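You operate a simulated robot arm through the tools that you are given. There is no shell and no other tool.

The job below is to be done with a simulated robot arm. You get a single attempt, and the scene is never put back.

TASK
Measure the depth and make up that height on the wedge mount.
Fine: depth gauge rod down till it stops; tallest chock not over the reading on the pad; wind the display to the remainder; rod up again. Where these are worked on the way, their far stop is far enough and under half their travel is too little: depth gauge rod.

It is judged by the outcome, as a careful person would: the job done as asked, and still so three seconds after it is handed in. It fails if anything else is knocked over, pushed out of place, dropped, spilled or broken.

THE ROBOT
A 7-joint arm with a two-finger parallel gripper, fixed in place. Base frame: the origin is on the floor under the middle of its stand, x ahead of it, y to its left, z up. Units: m, rad, N and s.
It reaches about 1.247 m from its shoulder. Its first joint turns from -2.304 to 2.304 rad. Payload 3.91 kg.
The tool frame sits at the grasp point between the pads (the TCP): z along the fingers, y along the line on which they close. The tips reach 0.03 m beyond it. Largest opening 0.11 m; finger width 0.02, thickness 0.01; the body of the gripper, 0.048 by 0.112 m, starts 0.055 m behind the TCP.
Orientation is that of the tool frame in the base frame, as a unit quaternion [x, y, z, w]. With the fingers straight down and closing along the base's y, the tool's x points along the base's -x, its y along +y and its z along -z.

THE INTERFACE
- The arm moves only by the tool servo_tool. Its argument "series" is a list of rows, each a list of 6 numbers: the shift along the base's x, y, z in units of 200 mm (1.0 is 200 mm), then the turn, a rotation vector about the base's x, y, z in units of 60 degrees (1.0 is 60 degrees). In form: [[dx, dy, dz, rx, ry, rz], ...]. A call has 1 to 20 rows; each row is the pose to reach, as a shift and turn from the pose commanded when the call began. "fingers" is the finger opening in m, from 0 to 0.11, set as the call begins (left out, the last holds). A call with a number of a shift or a turn outside -1 to 1 is refused whole. A row lasts 0.2 s, in which the tool goes at most 0.05 m and 0.15 rad; a call with a longer step from one row to the next is refused whole, and so is a gripper value outside its range. A pose out of reach is approached as far as the arm can. The call stops where the force on the tool passes 50 N (or 10 N more than at its start, if that is more) or the arm is blocked; 0.2 s more then pass. Each finger travels about 0.108 m/s and halts on what it meets, pressing with about 42 N; the grip force reading is that of the motor and also rises with nothing between the fingers. The clock runs only during rows and for 0.2 s after the last one: add rows that repeat a pose to give the fingers time. It gives the time, the measured TCP pose, the force on the tool (base axes), the opening and the grip force at its end, in the units of the frame above (readings bear some noise), with the torque about the TCP (base axes, N m) and any sound that the robot's microphone picked up.
- Cameras (640 x 400 px; columns grow to the right, rows downward): "scene" is fixed at [0.3942, 0.5155, 1.5659]; the picture's right is [-0.08, 1.00, 0.00], its down [0.92, 0.07, -0.38] and it looks along [-0.38, -0.03, -0.93] (base axes); focal length 214 px, centre (320, 200). "wrist" rides on the gripper at [0.072, 0.017, -0.103] in the tool frame; the picture's right is [-0.23, 0.97, 0.00], its down [-0.76, -0.18, -0.62] and it looks along [-0.61, -0.14, 0.78] (tool axes); focal length 222 px, centre (320, 200). There is no depth. A picture from a camera that has moved, and an enlarged one, comes with that camera's place and axes in the base frame and with its lens. The place of the scene camera against the robot may be out by one fixed shift of up to 0.025 m in any direction.
- grab_frame(camera): a new picture of that camera. It takes no simulated time.
- enlarge(camera, box): a new picture of the part [left, top, right, bottom] of that camera's present view, enlarged. It takes no simulated time.
- job_done(): hands the job in; it is judged then, once.

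Places have to be worked out from the pictures, the camera data and where the tool is seen. Open the gripper and draw the arm clear of the work before you hand the job in, unless the task says otherwise.

The tools are called after "Call:" as name(argument=value, ...) on one line, values as JSON. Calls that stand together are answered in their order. servo_tool: Moves the arm, as the interface text tells. Its arguments: {"type":"object","properties":{"series":{"type":"array","items":{"type":"array","items":{"type":"number"}}},"fingers":{"type":"number"}},"required":["series"]} The other tools are called the same way: grab_frame (camera) takes a picture; enlarge (camera, box) takes an enlarged picture of a part of a camera's view; job_done () hands the job in.

At the start:

```text
clock: 0.0
eef_pos: [0.1257, 0.4921, 1.2545]
tcp_rot: [0.001, 1.0, 0.0, 0.0]
wrist_force: [-0.6, 0.0, 1.2]
torque: [-0.02, 0.03, 0.02]
gripper_width: 0.1098
grip_force: 0.1
```

scene: 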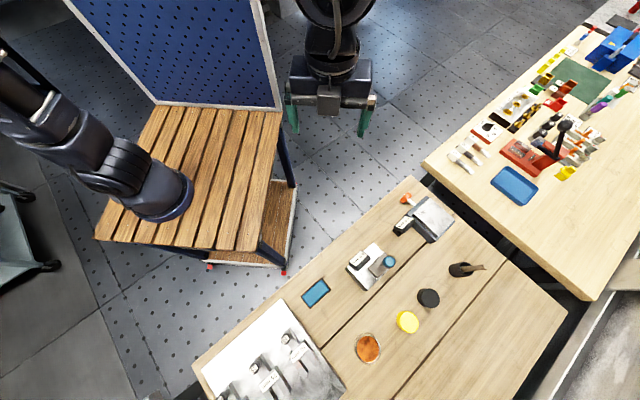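
wrist: 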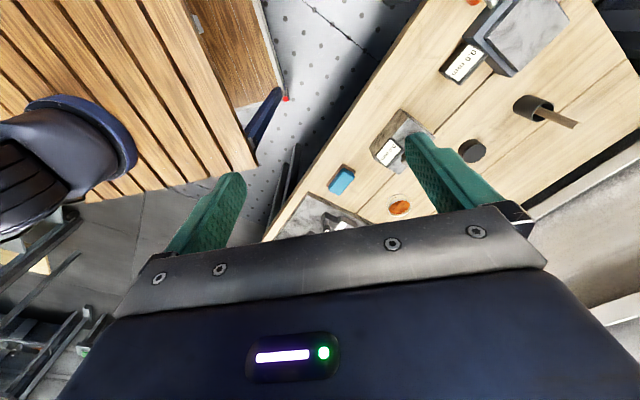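

The scene shows a bench with a gauge block, a wedge mount, and chocks on a white plate. I'll enlarge several parts to identify them.

Call:
enlarge(camera="scene", box=[190, 290, 350, 400])

Call:
enlarge(camera="scene", box=[290, 230, 420, 311])

Call:
enlarge(camera="scene", box=[380, 180, 500, 255])

Call:
enlarge(camera="scene", box=[340, 240, 500, 370])

Call:
enlarge(camera="scene", box=[430, 20, 640, 220])

Call:
enlarge(camera="wrist", box=[260, 0, 640, 240])

```text
3.64 times, centred on (270, 345) of scene
camera zoom: at [0.3942, 0.5155, 1.5659], right [-0.08, 1.0, 0.0], down [0.92, 0.07, -0.38], along [-0.38, -0.03, -0.93], focal length 780 px, centre (502, -327)
```

zoom: 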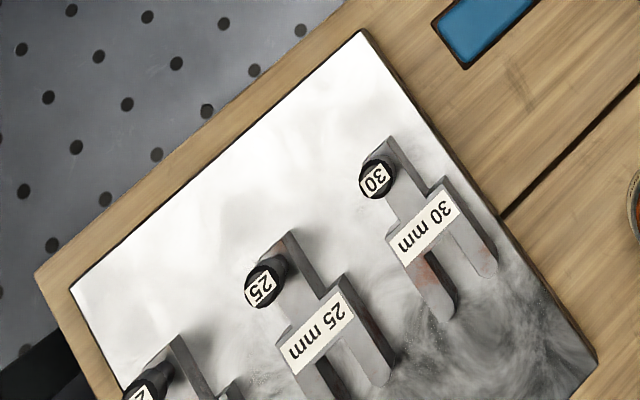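

```text
4.92 times, centred on (355, 270) of scene
camera zoom: at [0.3942, 0.5155, 1.5659], right [-0.08, 1.0, 0.0], down [0.92, 0.07, -0.38], along [-0.38, -0.03, -0.93], focal length 1056 px, centre (148, -147)
```

zoom: 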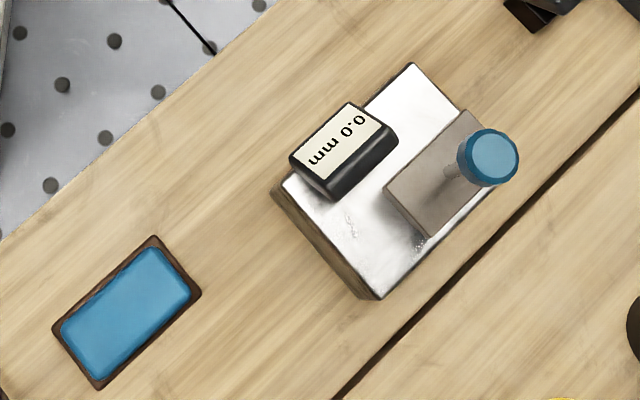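

```text
5.33 times, centred on (440, 218) of scene
camera zoom: at [0.3942, 0.5155, 1.5659], right [-0.08, 1.0, 0.0], down [0.92, 0.07, -0.38], along [-0.38, -0.03, -0.93], focal length 1144 px, centre (-320, 107)
```

zoom: 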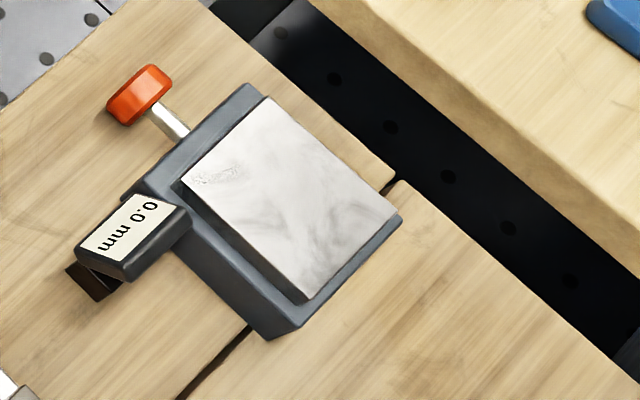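

```text
3.08 times, centred on (420, 305) of scene
camera zoom: at [0.3942, 0.5155, 1.5659], right [-0.08, 1.0, 0.0], down [0.92, 0.07, -0.38], along [-0.38, -0.03, -0.93], focal length 660 px, centre (12, -123)
```

zoom: 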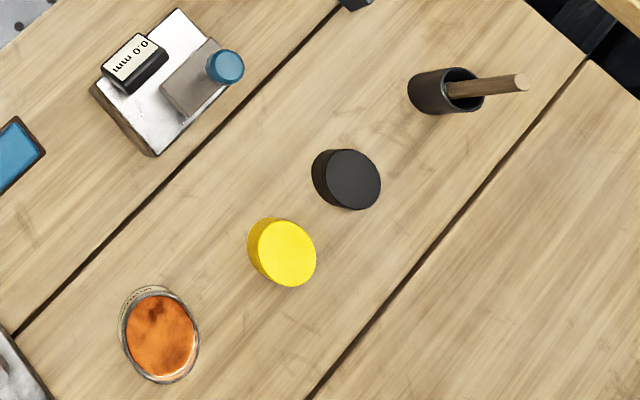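

```text
2.00 times, centred on (535, 120) of scene
camera zoom: at [0.3942, 0.5155, 1.5659], right [-0.08, 1.0, 0.0], down [0.92, 0.07, -0.38], along [-0.38, -0.03, -0.93], focal length 429 px, centre (-110, 360)
```

zoom: 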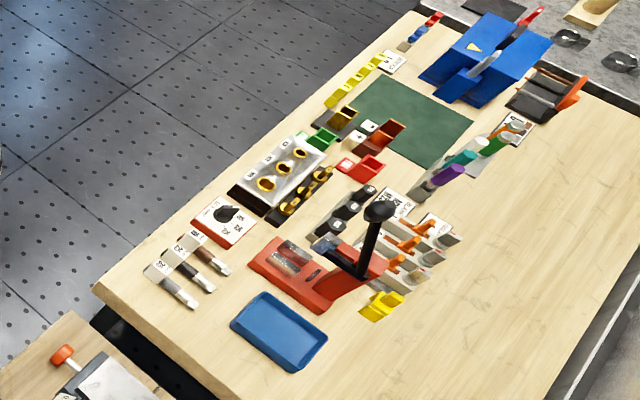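

```text
1.67 times, centred on (450, 120) of wrist
camera zoom: at [0.052, 0.5104, 1.356], right [0.23, 0.97, 0.0], down [0.76, -0.18, 0.62], along [0.61, -0.14, -0.78], focal length 370 px, centre (103, 333)
```

zoom: 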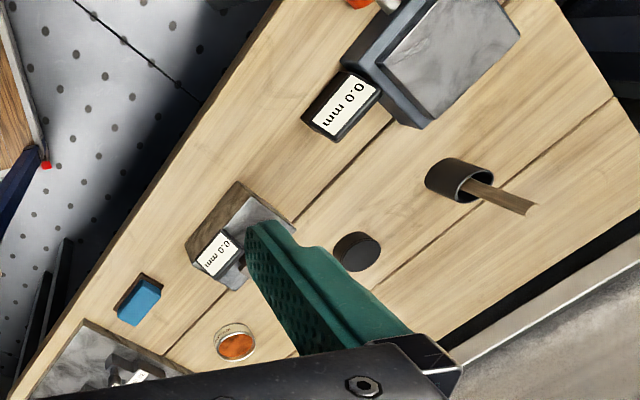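

The bench top seems to lie near z≈0.82, with the depth gauge (blue knob) near (0.31, 0.70), the wedge mount further in +y, and the chocks toward -y. I'll move the wrist camera over toward the gauge and mount for a closer look.

Call:
servo_tool(series=[[0.0, 0.2, -0.1, 0, 0, 0], [0.0, 0.4, -0.2, 0, 0, 0], [0.0, 0.6, -0.3, 0, 0, 0], [0.0, 0.75, -0.4, 0, 0, 0], [0.0, 0.75, -0.5, 0, 0, 0], [0.0, 0.75, -0.5, 0, 0, 0]], fingers=0.11)

Call:
grab_frame(camera="wrist")

Call:
grab_frame(camera="scene")

```text
clock: 1.4
eef_pos: [0.1266, 0.6436, 1.1531]
tcp_rot: [0.0, 1.0, 0.0, 0.0]
wrist_force: [-0.8, -0.6, -0.4]
torque: [-0.01, -0.02, -0.01]
gripper_width: 0.1102
grip_force: 0.0
```

```text
taken
camera wrist: at [0.0532, 0.6606, 1.2559], right [0.23, 0.97, 0.0], down [0.76, -0.18, 0.62], along [0.61, -0.14, -0.78], focal length 222 px, centre (320, 200)
```

wrist: 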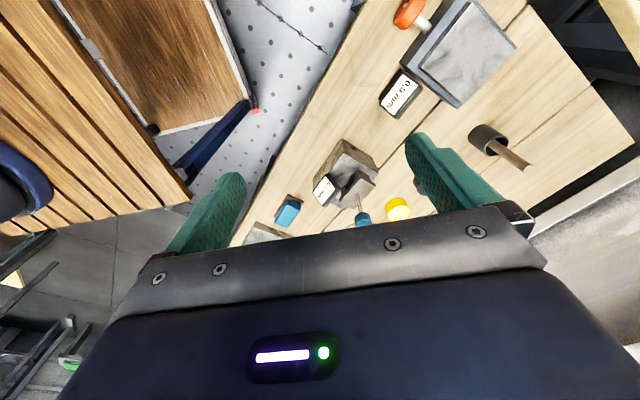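

```text
taken
```

scene: 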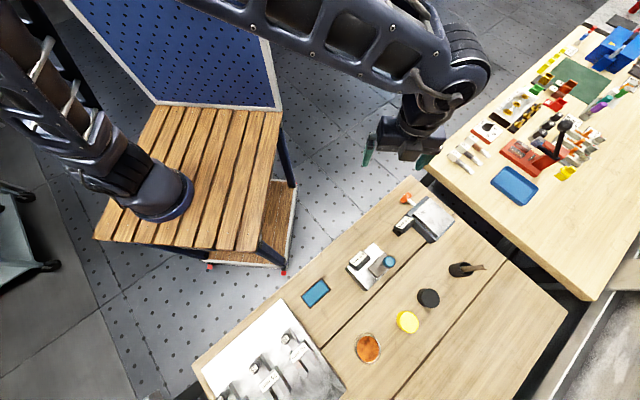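

I'll zoom in on the mount and the gauge in the present wrist view.

Call:
enlarge(camera="wrist", box=[360, 0, 550, 120])

Call:
enlarge(camera="wrist", box=[240, 120, 420, 240])

Call:
enlarge(camera="scene", box=[380, 170, 480, 250])

```text
3.33 times, centred on (455, 60) of wrist
camera zoom: at [0.0532, 0.6606, 1.2559], right [0.23, 0.97, 0.0], down [0.76, -0.18, 0.62], along [0.61, -0.14, -0.78], focal length 740 px, centre (-130, 667)
```

zoom: 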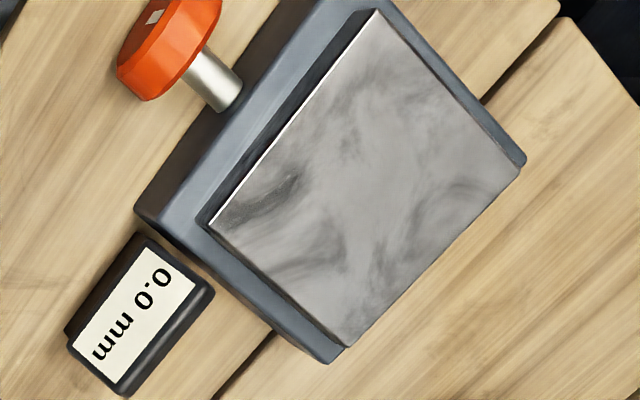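

```text
3.33 times, centred on (330, 180) of wrist
camera zoom: at [0.0532, 0.6606, 1.2559], right [0.23, 0.97, 0.0], down [0.76, -0.18, 0.62], along [0.61, -0.14, -0.78], focal length 740 px, centre (287, 267)
```

zoom: 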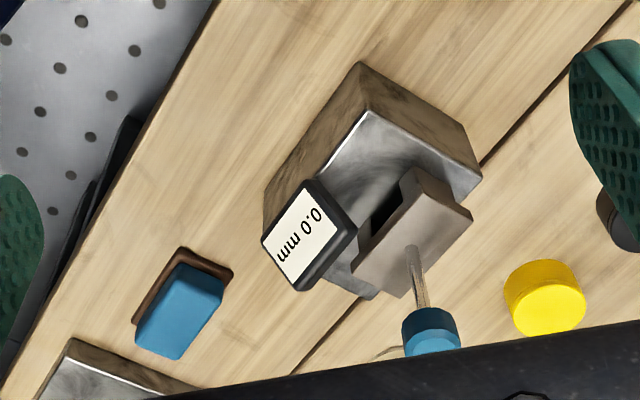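

```text
5.00 times, centred on (430, 210) of scene
camera zoom: at [0.3942, 0.5155, 1.5659], right [-0.08, 1.0, 0.0], down [0.92, 0.07, -0.38], along [-0.38, -0.03, -0.93], focal length 1072 px, centre (-230, 150)
```

zoom: 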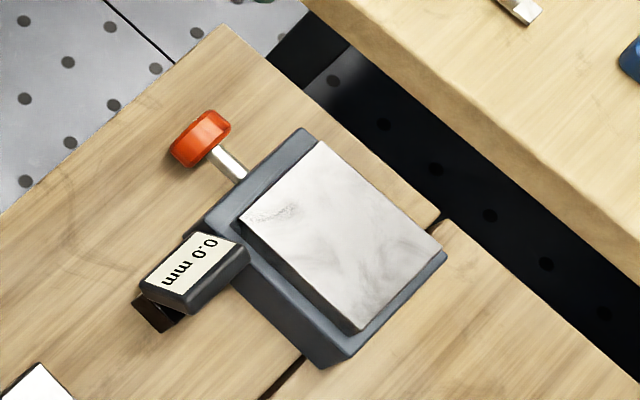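

The gauge has a bridge with a rod and blue knob over a bore, and both displays read 0.0. I'll shift forward so the gauge falls between the fingers in the wrist view and I can fix its position.

Call:
servo_tool(series=[[0.2, 0.02, 0.05, 0, 0, 0], [0.4, 0.04, 0.1, 0, 0, 0], [0.6, 0.06, 0.15, 0, 0, 0], [0.75, 0.08, 0.2, 0, 0, 0], [0.87, 0.08, 0.25, 0, 0, 0], [0.87, 0.08, 0.25, 0, 0, 0]])

Call:
grab_frame(camera="wrist")

Call:
enlarge(camera="wrist", box=[230, 0, 430, 125])

```text
clock: 2.8
eef_pos: [0.2994, 0.6584, 1.2041]
tcp_rot: [0.001, 1.0, -0.001, 0.0]
wrist_force: [0.0, 0.7, -0.7]
torque: [0.01, 0.03, 0.01]
gripper_width: 0.11
grip_force: 0.0
```

```text
taken
camera wrist: at [0.2267, 0.676, 1.306], right [0.23, 0.97, 0.0], down [0.76, -0.18, 0.62], along [0.61, -0.14, -0.78], focal length 222 px, centre (320, 200)
```

wrist: 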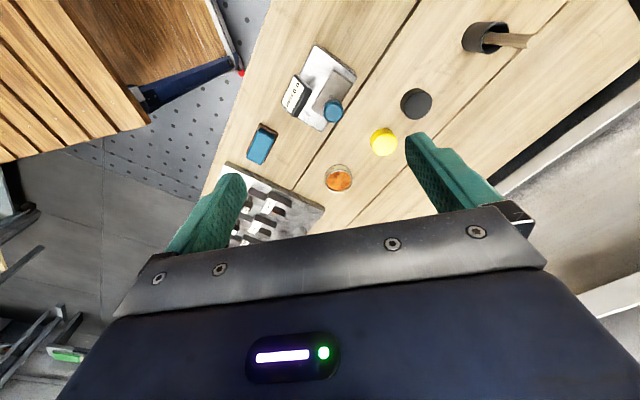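

```text
3.20 times, centred on (330, 62) of wrist
camera zoom: at [0.2267, 0.676, 1.306], right [0.23, 0.97, 0.0], down [0.76, -0.18, 0.62], along [0.61, -0.14, -0.78], focal length 711 px, centre (288, 640)
```

zoom: 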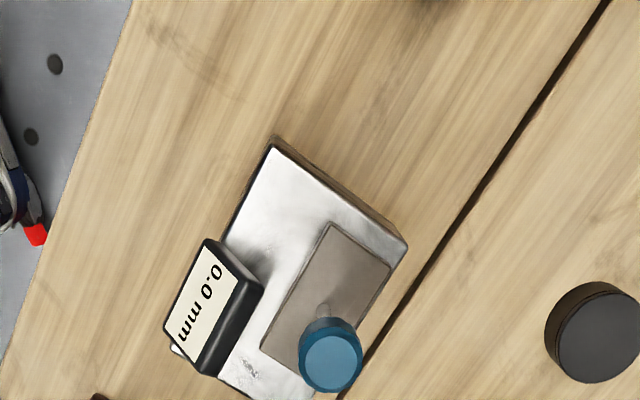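

The knob triangulates to roughly (0.333, 0.673, 0.97), and the bench axes are at 45° to the base. I'll go lower for a closer look before pressing the rod.

Call:
servo_tool(series=[[0.0, 0.0, -0.2, 0, 0, 0], [0.0, 0.0, -0.4, 0, 0, 0], [0.0, 0.0, -0.55, 0, 0, 0], [0.0, 0.0, -0.62, 0, 0, 0], [0.0, 0.0, -0.62, 0, 0, 0]], fingers=0.11)

Call:
grab_frame(camera="wrist")

Call:
enlarge(camera="wrist", box=[220, 70, 420, 195])

```text
clock: 4.0
eef_pos: [0.2976, 0.6594, 1.0789]
tcp_rot: [0.0, 1.0, 0.0, 0.0]
wrist_force: [0.3, -0.5, -0.4]
torque: [0.0, 0.04, 0.02]
gripper_width: 0.1097
grip_force: 0.0
```

```text
taken
camera wrist: at [0.2255, 0.6764, 1.1817], right [0.23, 0.97, 0.0], down [0.76, -0.18, 0.62], along [0.61, -0.14, -0.78], focal length 222 px, centre (320, 200)
```

wrist: 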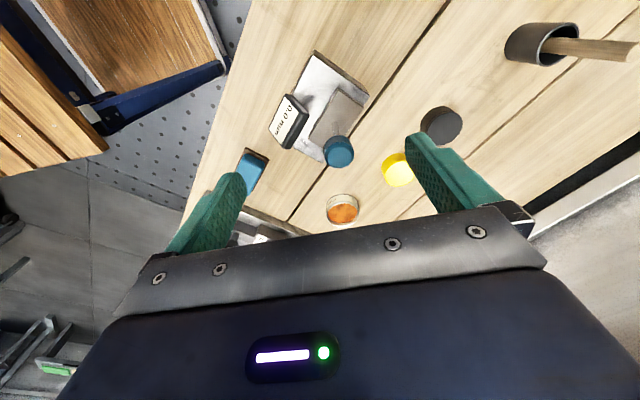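

```text
3.20 times, centred on (320, 132) of wrist
camera zoom: at [0.2255, 0.6764, 1.1817], right [0.23, 0.97, 0.0], down [0.76, -0.18, 0.62], along [0.61, -0.14, -0.78], focal length 711 px, centre (320, 416)
```

zoom: 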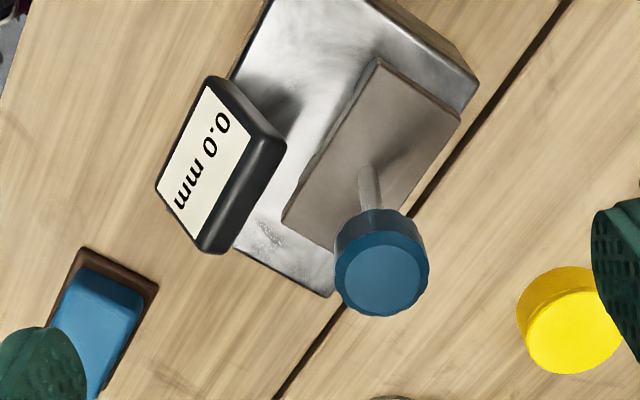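

The knob top is refined to about (0.330, 0.672, 0.982) with a diameter of about 32 mm. I'll close the fingers and move above it with the tips a few cm clear.

Call:
servo_tool(series=[[0.08, 0.03, 0.0, 0, 0, 0], [0.162, 0.063, 0.0, 0, 0, 0], [0.162, 0.063, -0.1, 0, 0, 0], [0.162, 0.063, -0.2, 0, 0, 0], [0.162, 0.063, -0.2, 0, 0, 0]], fingers=0.0)

Call:
grab_frame(camera="wrist")

Call:
enlarge(camera="scene", box=[310, 200, 470, 300])

```text
clock: 5.2
eef_pos: [0.3318, 0.6713, 1.0387]
tcp_rot: [0.0, 1.0, 0.001, 0.0]
wrist_force: [-0.6, -0.2, -0.8]
torque: [0.02, -0.02, -0.01]
gripper_width: 0.0001
grip_force: 37.9
```

```text
taken
camera wrist: at [0.2584, 0.6885, 1.1419], right [0.23, 0.97, 0.0], down [0.76, -0.18, 0.62], along [0.61, -0.14, -0.78], focal length 222 px, centre (320, 200)
```

wrist: 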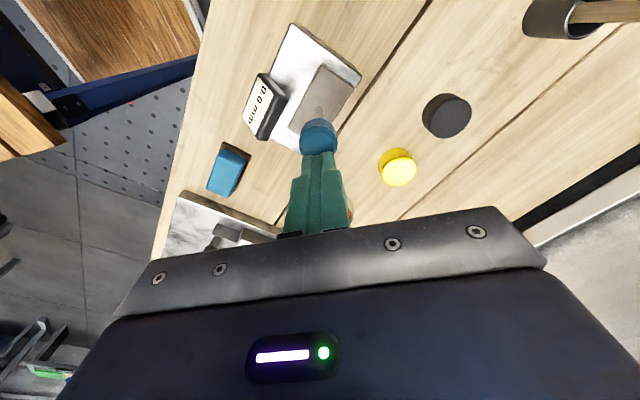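

```text
4.00 times, centred on (390, 250) of scene
camera zoom: at [0.3942, 0.5155, 1.5659], right [-0.08, 1.0, 0.0], down [0.92, 0.07, -0.38], along [-0.38, -0.03, -0.93], focal length 858 px, centre (40, 0)
```

zoom: 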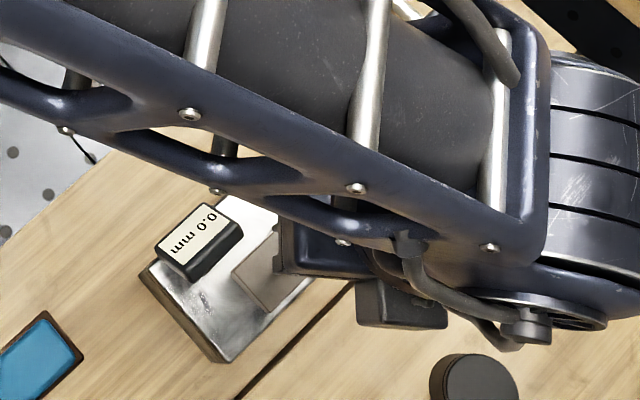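

The closed fingertips sit right above the blue knob. I'll press down in small steps and watch the force and display.

Call:
servo_tool(series=[[0, 0, -0.03, 0, 0, 0], [0, 0, -0.06, 0, 0, 0], [0, 0, -0.09, 0, 0, 0], [0, 0, -0.12, 0, 0, 0], [0, 0, -0.15, 0, 0, 0], [0, 0, -0.175, 0, 0, 0], [0, 0, -0.2, 0, 0, 0]])

Call:
enlarge(camera="wrist", box=[200, 0, 420, 200])

Call:
enlarge(camera="scene", box=[340, 240, 400, 280])

```text
clock: 6.8
eef_pos: [0.332, 0.6717, 0.9987]
tcp_rot: [0.0, 1.0, 0.0, 0.001]
wrist_force: [-0.3, -2.1, 5.3]
torque: [-0.04, 0.04, 0.0]
gripper_width: 0.0001
grip_force: 37.5
```

```text
2.00 times, centred on (310, 100) of wrist
camera zoom: at [0.2586, 0.689, 1.1023], right [0.23, 0.97, 0.0], down [0.76, -0.18, 0.62], along [0.61, -0.14, -0.78], focal length 444 px, centre (340, 400)
```

zoom: 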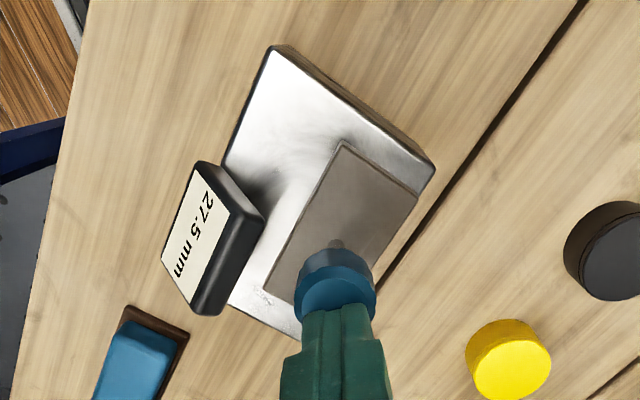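

```text
10.00 times, centred on (370, 260) of scene
camera zoom: at [0.3942, 0.5155, 1.5659], right [-0.08, 1.0, 0.0], down [0.92, 0.07, -0.38], along [-0.38, -0.03, -0.93], focal length 2145 px, centre (-180, -400)
```

zoom: 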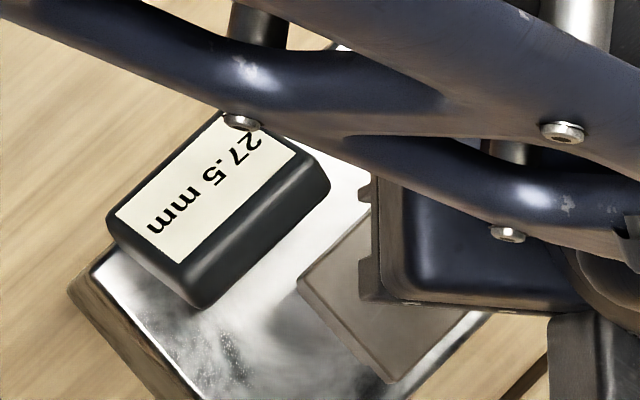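

The rod is moving under about 5 N and the display reads 27.5 mm so far. I'll keep pressing down until it stops.

Call:
servo_tool(series=[[0, 0, -0.02, 0, 0, 0], [0, 0, -0.04, 0, 0, 0], [0, 0, -0.06, 0, 0, 0], [0, 0, -0.08, 0, 0, 0], [0, 0, -0.1, 0, 0, 0], [0, 0, -0.12, 0, 0, 0]])

Call:
enlarge(camera="wrist", box=[200, 0, 420, 200])

```text
clock: 7.4
eef_pos: [0.3314, 0.6727, 0.9999]
tcp_rot: [0.0, 1.0, 0.003, 0.001]
wrist_force: [-2.6, -9.8, 23.8]
torque: [-0.33, 0.15, 0.05]
gripper_width: 0.0001
grip_force: 38.1
stopped in row 2: the force on the tool passed its limit at 56 N (the readings are from after the stop); the commanded pose is now the measured one
```

```text
2.00 times, centred on (310, 100) of wrist
camera zoom: at [0.2585, 0.6891, 1.1017], right [0.23, 0.97, 0.01], down [0.76, -0.18, 0.62], along [0.61, -0.14, -0.78], focal length 444 px, centre (340, 400)
```

zoom: 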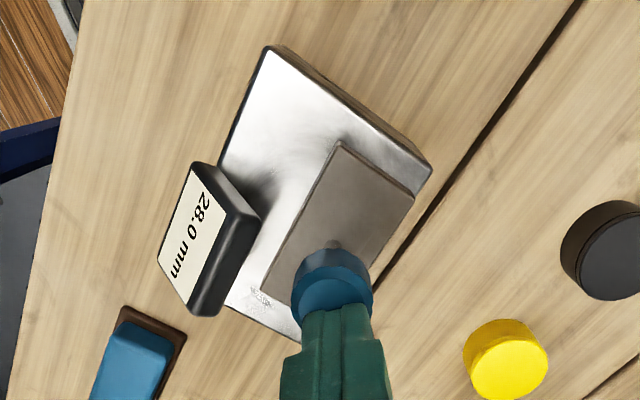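

The force spiked with the display at 28.0 mm, so the rod has bottomed. I'll back off upward and read the display without load.

Call:
servo_tool(series=[[0, 0, 0.05, 0, 0, 0], [0, 0, 0.15, 0, 0, 0], [0, 0, 0.3, 0, 0, 0], [0, 0, 0.3, 0, 0, 0]])

Call:
enlarge(camera="wrist", box=[200, 40, 360, 140])

Call:
enlarge(camera="scene", box=[340, 240, 400, 280])

```text
clock: 8.4
eef_pos: [0.3319, 0.6746, 1.056]
tcp_rot: [-0.001, 1.0, 0.002, 0.001]
wrist_force: [0.3, 0.5, -0.2]
torque: [0.02, -0.01, -0.02]
gripper_width: 0.0002
grip_force: 38.3
```

```text
4.00 times, centred on (280, 90) of wrist
camera zoom: at [0.259, 0.6902, 1.1597], right [0.23, 0.97, 0.0], down [0.76, -0.18, 0.62], along [0.61, -0.14, -0.78], focal length 888 px, centre (480, 640)
```

zoom: 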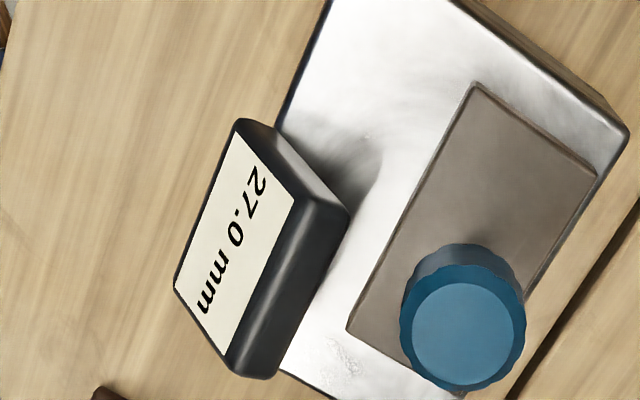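

```text
10.00 times, centred on (370, 260) of scene
camera zoom: at [0.3942, 0.5155, 1.5659], right [-0.08, 1.0, 0.0], down [0.92, 0.07, -0.38], along [-0.38, -0.03, -0.93], focal length 2145 px, centre (-180, -400)
```

zoom: 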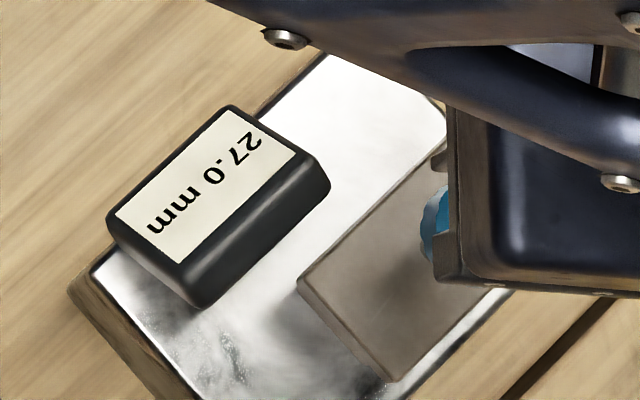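

Unloaded, it reads 27.0 mm, whereas 28.0 was under about 25–50 N, so the stop gives a little. I'll press gently once more to confirm where the stop really lies.

Call:
servo_tool(series=[[0, 0, -0.1, 0, 0, 0], [0, 0, -0.2, 0, 0, 0], [0, 0, -0.26, 0, 0, 0], [0, 0, -0.28, 0, 0, 0], [0, 0, -0.285, 0, 0, 0], [0, 0, -0.285, 0, 0, 0]])

Call:
enlarge(camera="wrist", box=[200, 40, 360, 140])

```text
clock: 9.8
eef_pos: [0.3313, 0.6731, 1.0004]
tcp_rot: [0.001, 1.0, 0.002, 0.001]
wrist_force: [-0.8, -0.3, 0.8]
torque: [-0.05, -0.01, -0.01]
gripper_width: 0.0002
grip_force: 38.1
```

```text
4.00 times, centred on (280, 90) of wrist
camera zoom: at [0.2585, 0.6897, 1.1025], right [0.23, 0.97, 0.0], down [0.76, -0.18, 0.62], along [0.61, -0.14, -0.78], focal length 888 px, centre (480, 640)
```

zoom: 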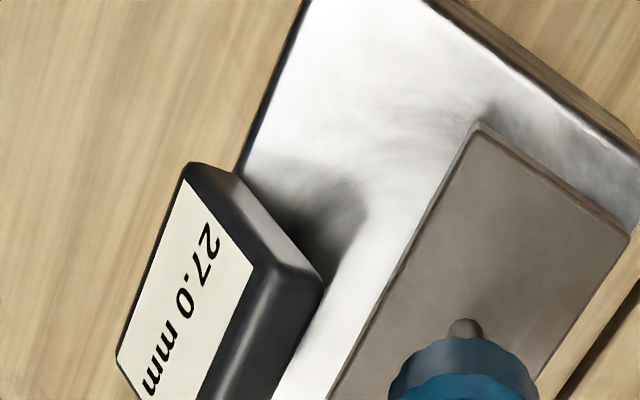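

Barely touching at 27.0 mm. I'll go down another 1.5 mm in tiny steps to feel for the stop.

Call:
servo_tool(series=[[0, 0, -0.0025, 0, 0, 0], [0, 0, -0.005, 0, 0, 0], [0, 0, -0.0075, 0, 0, 0], [0, 0, -0.0075, 0, 0, 0]])

Call:
enlarge(camera="wrist", box=[200, 40, 360, 140])

```text
clock: 10.8
eef_pos: [0.333, 0.6726, 0.9985]
tcp_rot: [-0.001, 1.0, 0.003, 0.001]
wrist_force: [-3.2, -2.7, 15.0]
torque: [-0.07, 0.12, -0.04]
gripper_width: 0.0001
grip_force: 37.7
```

```text
4.00 times, centred on (280, 90) of wrist
camera zoom: at [0.2585, 0.6896, 1.1019], right [0.23, 0.97, 0.01], down [0.76, -0.18, 0.62], along [0.61, -0.14, -0.78], focal length 888 px, centre (480, 640)
```

zoom: 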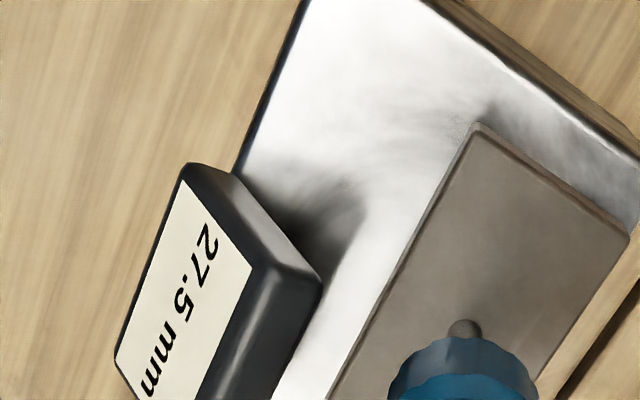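

At 15 N it shows 27.5 and returns to 27.0 unloaded, so the stop is at 27.0 mm: 25 mm chock plus 2.0 mm remainder. I'll lift off and travel to view the chocks.

Call:
servo_tool(series=[[0, 0, 0.1, 0, 0, 0], [0, 0, 0.3, 0, 0, 0], [0, 0, 0.5, 0, 0, 0], [0, 0, 0.7, 0, 0, 0], [0.1, -0.2, 0.7, 0, 0, 0], [0.2, -0.4, 0.7, 0, 0, 0], [0.3, -0.6, 0.7, 0, 0, 0], [0.4, -0.8, 0.7, 0, 0, 0], [0.45, -0.9, 0.7, 0, 0, 0], [0.45, -0.9, 0.7, 0, 0, 0]])

Call:
grab_frame(camera="wrist")

Call:
enlarge(camera="scene", box=[340, 230, 420, 290])

```text
clock: 13.0
eef_pos: [0.4223, 0.4923, 1.1376]
tcp_rot: [0.0, 1.0, 0.003, 0.002]
wrist_force: [-0.9, -0.1, -0.1]
torque: [0.02, 0.01, 0.0]
gripper_width: 0.0
grip_force: 37.9
```

```text
taken
camera wrist: at [0.3492, 0.5088, 1.241], right [0.23, 0.97, 0.0], down [0.76, -0.18, 0.62], along [0.61, -0.14, -0.78], focal length 222 px, centre (320, 200)
```

wrist: 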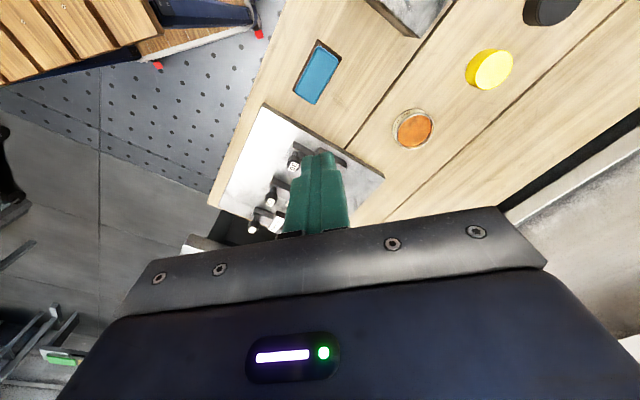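

```text
6.67 times, centred on (380, 260) of scene
camera zoom: at [0.3942, 0.5155, 1.5659], right [-0.08, 1.0, 0.0], down [0.92, 0.07, -0.38], along [-0.38, -0.03, -0.93], focal length 1430 px, centre (-80, -200)
```

zoom: 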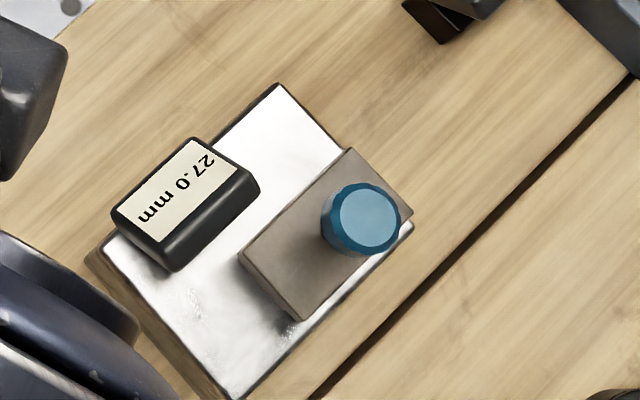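

The rod stays down with 27.0 mm showing. I'll continue over the chock plate with fingers open to view it.

Call:
servo_tool(series=[[0.15, -0.13, 0, 0, 0, 0], [0.3, -0.26, 0, 0, 0, 0], [0.45, -0.39, 0, 0, 0, 0], [0.58, -0.46, 0, 0, 0, 0], [0.58, -0.46, 0, 0, 0, 0]], fingers=0.11)

Call:
grab_frame(camera="wrist")

Call:
enlarge(camera="wrist", box=[200, 40, 430, 200])

```text
clock: 14.2
eef_pos: [0.5377, 0.4, 1.1392]
tcp_rot: [0.0, 1.0, 0.001, 0.0]
wrist_force: [0.2, 0.1, -0.5]
torque: [-0.01, 0.03, 0.02]
gripper_width: 0.1099
grip_force: 0.1
```

```text
taken
camera wrist: at [0.4652, 0.4163, 1.2416], right [0.23, 0.97, 0.0], down [0.76, -0.18, 0.62], along [0.61, -0.14, -0.78], focal length 222 px, centre (320, 200)
```

wrist: 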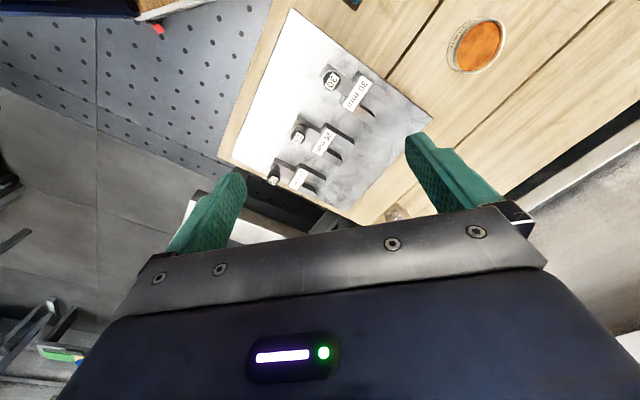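

```text
2.50 times, centred on (315, 120) of wrist
camera zoom: at [0.4652, 0.4163, 1.2416], right [0.23, 0.97, 0.0], down [0.76, -0.18, 0.62], along [0.61, -0.14, -0.78], focal length 555 px, centre (332, 400)
```

zoom: 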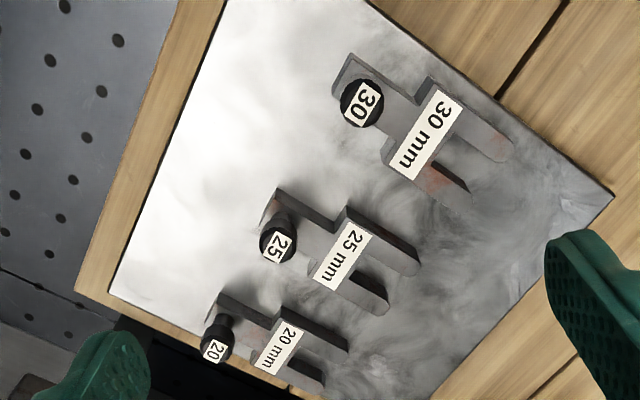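

Three slotted chocks (30, 25, 20) lie flat, each with a vertical handle and round cap on the -e2 side (toward the robot side of the bench). I'll yaw the tool -45° so the fingers close along that bench axis and move nearer the 25 mm chock.

Call:
servo_tool(series=[[0.04, -0.03, -0.075, 0, 0, -0.125], [0.08, -0.06, -0.15, 0, 0, -0.25], [0.12, -0.09, -0.225, 0, 0, -0.375], [0.16, -0.12, -0.3, 0, 0, -0.5], [0.2, -0.15, -0.375, 0, 0, -0.625], [0.235, -0.175, -0.45, 0, 0, -0.75], [0.235, -0.175, -0.45, 0, 0, -0.75]], fingers=0.11)

Call:
grab_frame(camera="wrist")

Call:
enlarge(camera="wrist", box=[220, 40, 440, 190])

Call:
grab_frame(camera="scene")

```text
clock: 15.8
eef_pos: [0.5854, 0.3647, 1.0484]
tcp_rot: [0.384, 0.924, 0.001, 0.002]
wrist_force: [-0.5, -0.5, 1.0]
torque: [0.02, 0.0, -0.03]
gripper_width: 0.1099
grip_force: 0.2
```

```text
taken
camera wrist: at [0.5446, 0.4284, 1.1514], right [0.85, 0.53, 0.0], down [0.41, -0.67, 0.62], along [0.33, -0.53, -0.78], focal length 222 px, centre (320, 200)
```

wrist: 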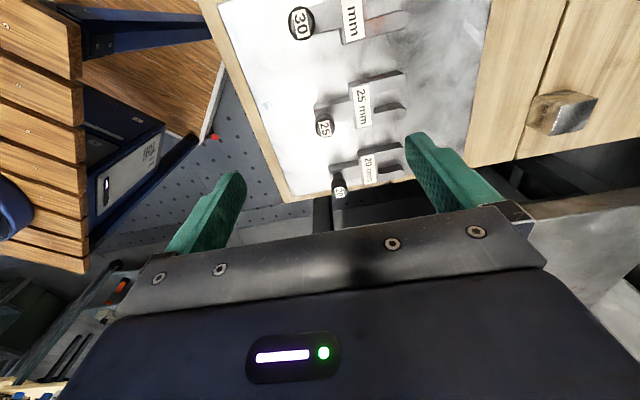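

```text
2.67 times, centred on (330, 115) of wrist
camera zoom: at [0.5446, 0.4284, 1.1514], right [0.85, 0.53, 0.0], down [0.41, -0.67, 0.62], along [0.33, -0.53, -0.78], focal length 592 px, centre (293, 427)
```

zoom: 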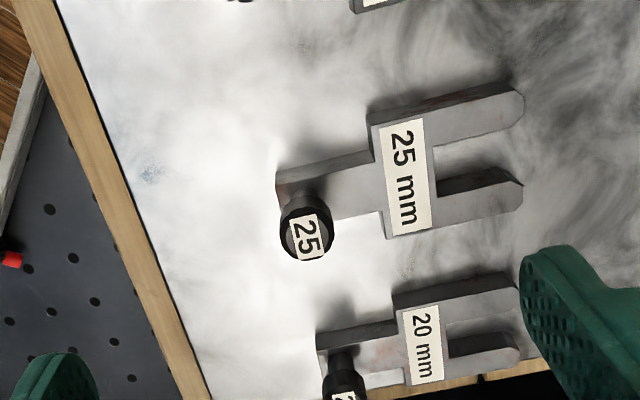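

```text
taken
```

scene: 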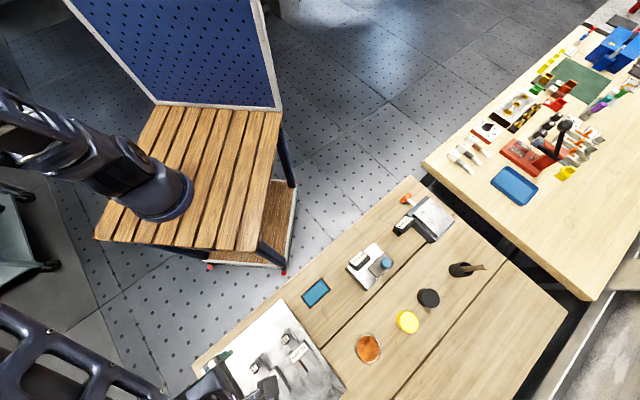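

The 25 mm chock's cap triangulates to about (0.601, 0.351), top at z≈0.898, and the chock top near 0.854, with its axis along the 45° line. I'll descend above the cap and check alignment before gripping.

Call:
servo_tool(series=[[0.04, -0.035, -0.15, 0, 0, 0], [0.078, -0.0685, -0.3, 0, 0, 0], [0.078, -0.0685, -0.42, 0, 0, 0], [0.078, -0.0685, -0.44, 0, 0, 0], [0.078, -0.0685, -0.44, 0, 0, 0]], fingers=0.07)

Call:
grab_frame(camera="wrist")

Call:
enlarge(camera="wrist", box=[200, 40, 440, 240])

Call:
enlarge(camera="scene", box=[190, 300, 350, 400])

```text
clock: 17.0
eef_pos: [0.6004, 0.3518, 0.9601]
tcp_rot: [0.382, 0.924, 0.002, 0.001]
wrist_force: [0.6, -0.3, 0.1]
torque: [0.0, 0.0, -0.04]
gripper_width: 0.0699
grip_force: 0.0
```

```text
taken
camera wrist: at [0.5603, 0.4153, 1.0628], right [0.85, 0.53, 0.0], down [0.41, -0.67, 0.62], along [0.33, -0.53, -0.78], focal length 222 px, centre (320, 200)
```

wrist: 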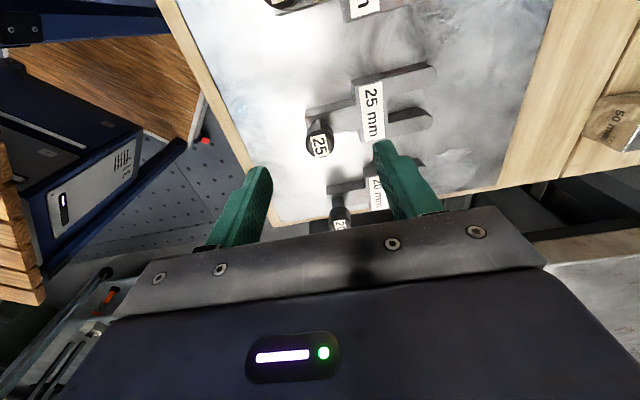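

```text
2.00 times, centred on (320, 140) of wrist
camera zoom: at [0.5603, 0.4153, 1.0628], right [0.85, 0.53, 0.0], down [0.41, -0.67, 0.62], along [0.33, -0.53, -0.78], focal length 444 px, centre (320, 320)
```

zoom: 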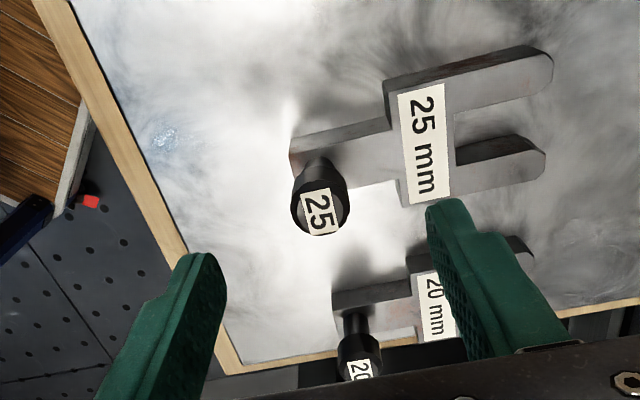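

```text
4.00 times, centred on (270, 350) of scene
camera zoom: at [0.3942, 0.5155, 1.5659], right [-0.08, 1.0, 0.0], down [0.92, 0.07, -0.38], along [-0.38, -0.03, -0.93], focal length 858 px, centre (520, -400)
```

zoom: 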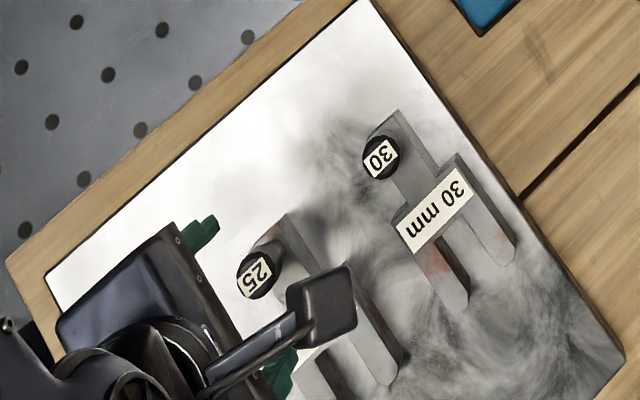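

The cap is centred between the fingers. I'll descend to TCP z≈0.892 (tips about 8 mm above the chock top) and close on the handle.

Call:
servo_tool(series=[[0, 0, -0.1, 0, 0, 0], [0, 0, -0.2, 0, 0, 0], [0, 0, -0.28, 0, 0, 0], [0, 0, -0.34, 0, 0, 0], [0, 0, -0.34, 0, 0, 0]], fingers=0.06)

Call:
enlarge(camera="wrist", box=[200, 60, 440, 260])

Call:
enlarge(camera="scene", box=[190, 300, 350, 400])

```text
clock: 18.2
eef_pos: [0.6012, 0.353, 0.8912]
tcp_rot: [0.383, 0.924, 0.002, 0.002]
wrist_force: [-0.8, -0.1, -0.2]
torque: [-0.01, 0.02, 0.03]
gripper_width: 0.0603
grip_force: 0.1
```

```text
2.00 times, centred on (320, 160) of wrist
camera zoom: at [0.5604, 0.4151, 0.9944], right [0.85, 0.53, 0.0], down [0.41, -0.67, 0.62], along [0.33, -0.53, -0.78], focal length 444 px, centre (320, 280)
```

zoom: 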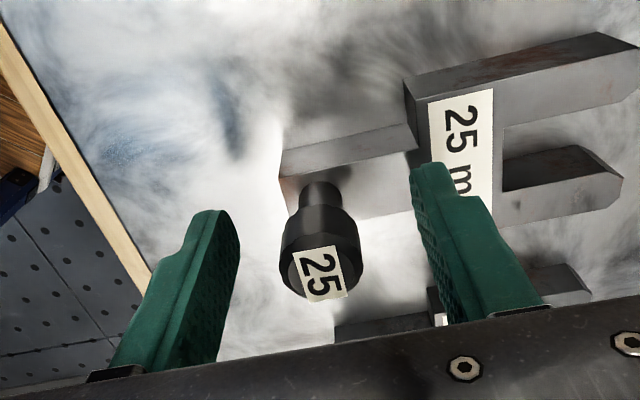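

```text
4.00 times, centred on (270, 350) of scene
camera zoom: at [0.3942, 0.5155, 1.5659], right [-0.08, 1.0, 0.0], down [0.92, 0.07, -0.38], along [-0.38, -0.03, -0.93], focal length 858 px, centre (520, -400)
```

zoom: 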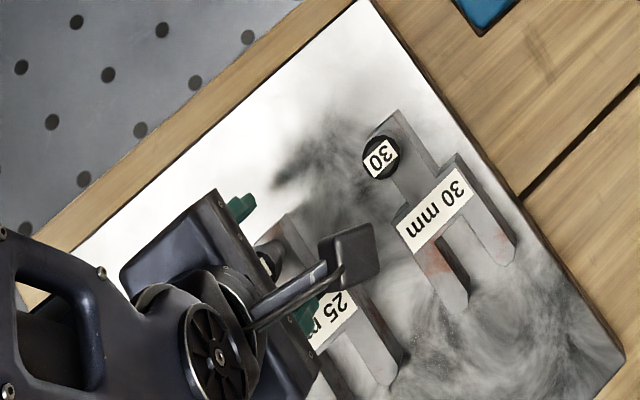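

The handle cap sits right at the grasp point. Closing the fingers on it now.

Call:
servo_tool(series=[[0, 0, 0, 0, 0, 0], [0, 0, 0, 0, 0, 0], [0, 0, 0, 0, 0, 0], [0, 0, 0, 0, 0, 0]], fingers=0.0)

Call:
enlarge(camera="wrist", box=[200, 60, 440, 260])

```text
clock: 19.2
eef_pos: [0.6013, 0.3523, 0.8909]
tcp_rot: [0.383, 0.924, 0.001, 0.002]
wrist_force: [-2.4, -1.9, 0.2]
torque: [-0.31, 0.27, -0.01]
gripper_width: 0.0248
grip_force: 42.8
```

```text
2.00 times, centred on (320, 160) of wrist
camera zoom: at [0.5603, 0.415, 0.9944], right [0.85, 0.53, 0.0], down [0.41, -0.67, 0.62], along [0.33, -0.53, -0.78], focal length 444 px, centre (320, 280)
```

zoom: 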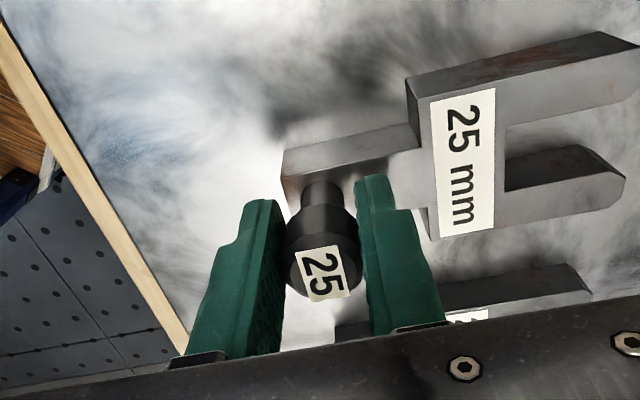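

Gripped at 24.8 mm opening with full force. I'll lift slowly and see whether the chock hangs level.

Call:
servo_tool(series=[[0, 0, 0.05, 0, 0, 0], [0, 0, 0.1, 0, 0, 0], [0, 0, 0.2, 0, 0, 0], [0, 0, 0.3, 0, 0, 0], [0, 0, 0.3, 0, 0, 0]])

Call:
enlarge(camera="wrist", box=[200, 60, 440, 260])

Call:
enlarge(camera="scene", box=[190, 300, 350, 400])

```text
clock: 20.4
eef_pos: [0.6016, 0.352, 0.9533]
tcp_rot: [0.382, 0.924, 0.001, 0.002]
wrist_force: [-0.1, -0.6, 0.0]
torque: [-0.01, 0.02, -0.02]
gripper_width: 0.0
grip_force: 37.4
```

```text
2.00 times, centred on (320, 160) of wrist
camera zoom: at [0.5607, 0.4148, 1.0552], right [0.85, 0.53, 0.0], down [0.41, -0.67, 0.62], along [0.33, -0.53, -0.78], focal length 444 px, centre (320, 280)
```

zoom: 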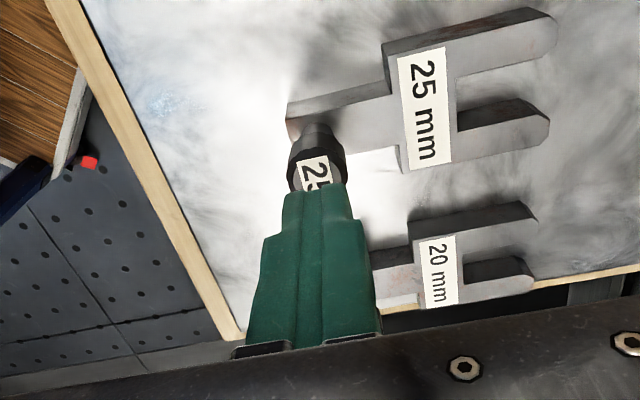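

```text
4.00 times, centred on (270, 350) of scene
camera zoom: at [0.3942, 0.5155, 1.5659], right [-0.08, 1.0, 0.0], down [0.92, 0.07, -0.38], along [-0.38, -0.03, -0.93], focal length 858 px, centre (520, -400)
```

zoom: 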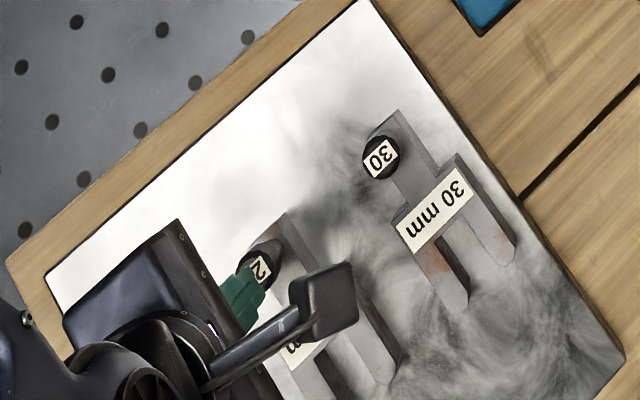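

The fingers slipped off the cap — the chock stayed put on its plate. I'll look at the handle's shape more closely before trying again.

Call:
enlarge(camera="wrist", box=[280, 80, 420, 170])

Call:
enlarge(camera="scene", box=[270, 320, 330, 380])

```text
4.44 times, centred on (350, 125) of wrist
camera zoom: at [0.5607, 0.4148, 1.0552], right [0.85, 0.53, 0.0], down [0.41, -0.67, 0.62], along [0.33, -0.53, -0.78], focal length 987 px, centre (187, 533)
```

zoom: 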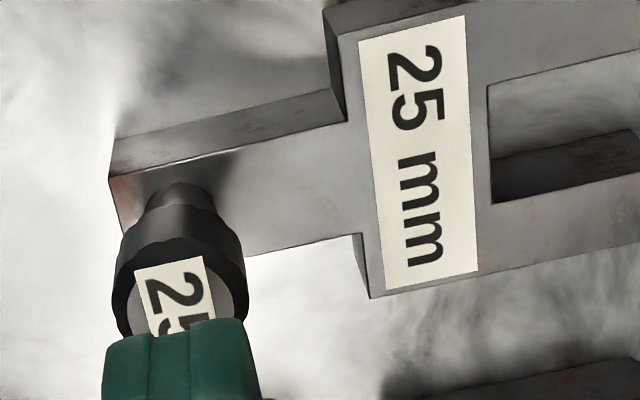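

```text
6.67 times, centred on (300, 350) of scene
camera zoom: at [0.3942, 0.5155, 1.5659], right [-0.08, 1.0, 0.0], down [0.92, 0.07, -0.38], along [-0.38, -0.03, -0.93], focal length 1430 px, centre (453, -800)
```

zoom: 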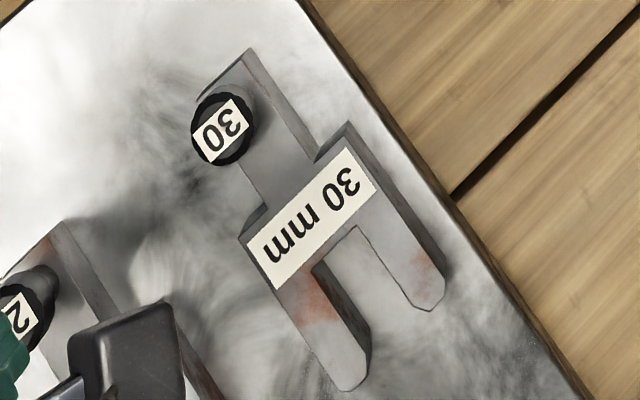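

The handle is a small tapered knob far from the chock's centre of mass, so it's a poor grip. The body at the label (about (0.635, 0.386)) is near the centre of mass with parallel sides, so I'll raise, yaw +90° and grip across the body instead.

Call:
servo_tool(series=[[0, 0, 0.15, 0, 0, 0.0], [0, 0, 0.3, 0, 0, 0.125], [0, 0, 0.4, 0, 0, 0.25], [0, 0, 0.4, 0, 0, 0.375], [0, 0, 0.4, 0, 0, 0.5], [0, 0, 0.4, 0, 0, 0.625], [0, 0, 0.4, 0, 0, 0.75]], fingers=0.09)

Call:
servo_tool(series=[[0.04, 0.04, 0, 0, 0, 0.125], [0.08, 0.08, 0, 0, 0, 0.25], [0.12, 0.12, 0, 0, 0, 0.375], [0.15, 0.16, 0, 0, 0, 0.5], [0.18, 0.185, -0.1, 0, 0, 0.625], [0.18, 0.185, -0.15, 0, 0, 0.75], [0.18, 0.185, -0.15, 0, 0, 0.75]])

Call:
grab_frame(camera="wrist")

Call:
enlarge(camera="wrist", box=[200, 40, 440, 190])

Call:
grab_frame(camera="scene")

```text
clock: 22.0
eef_pos: [0.6003, 0.3525, 1.0334]
tcp_rot: [0.0, 1.0, 0.003, 0.001]
wrist_force: [-1.0, 0.1, -0.5]
torque: [0.0, -0.02, 0.0]
gripper_width: 0.0901
grip_force: 0.1
```

```text
clock: 23.6
eef_pos: [0.6362, 0.3895, 1.0024]
tcp_rot: [-0.383, 0.924, 0.002, 0.0]
wrist_force: [1.2, 0.3, 0.0]
torque: [-0.02, 0.0, -0.03]
gripper_width: 0.0901
grip_force: 0.0
```

```text
taken
camera wrist: at [0.573, 0.3498, 1.1048], right [-0.53, 0.85, 0.0], down [0.66, 0.41, 0.62], along [0.53, 0.33, -0.78], focal length 222 px, centre (320, 200)
```

wrist: 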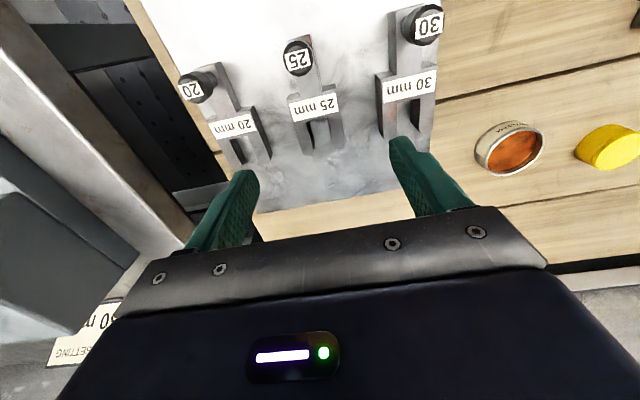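

```text
2.67 times, centred on (320, 115) of wrist
camera zoom: at [0.573, 0.3498, 1.1048], right [-0.53, 0.85, 0.0], down [0.66, 0.41, 0.62], along [0.53, 0.33, -0.78], focal length 592 px, centre (320, 427)
```

zoom: 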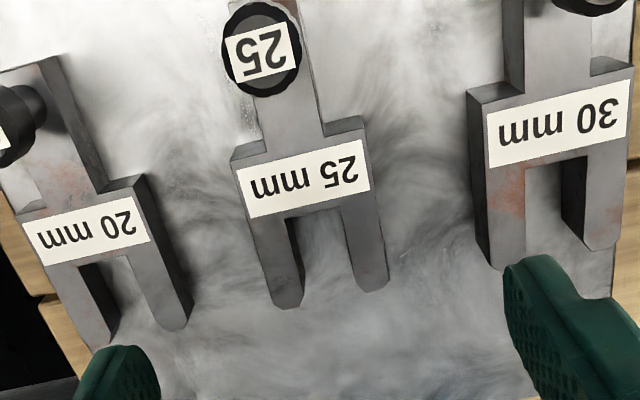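

```text
taken
```

scene: 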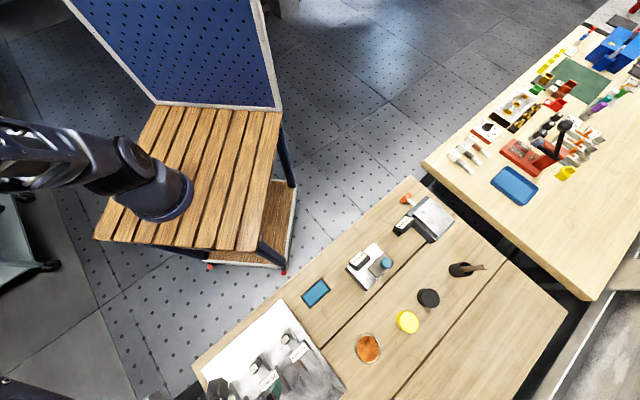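

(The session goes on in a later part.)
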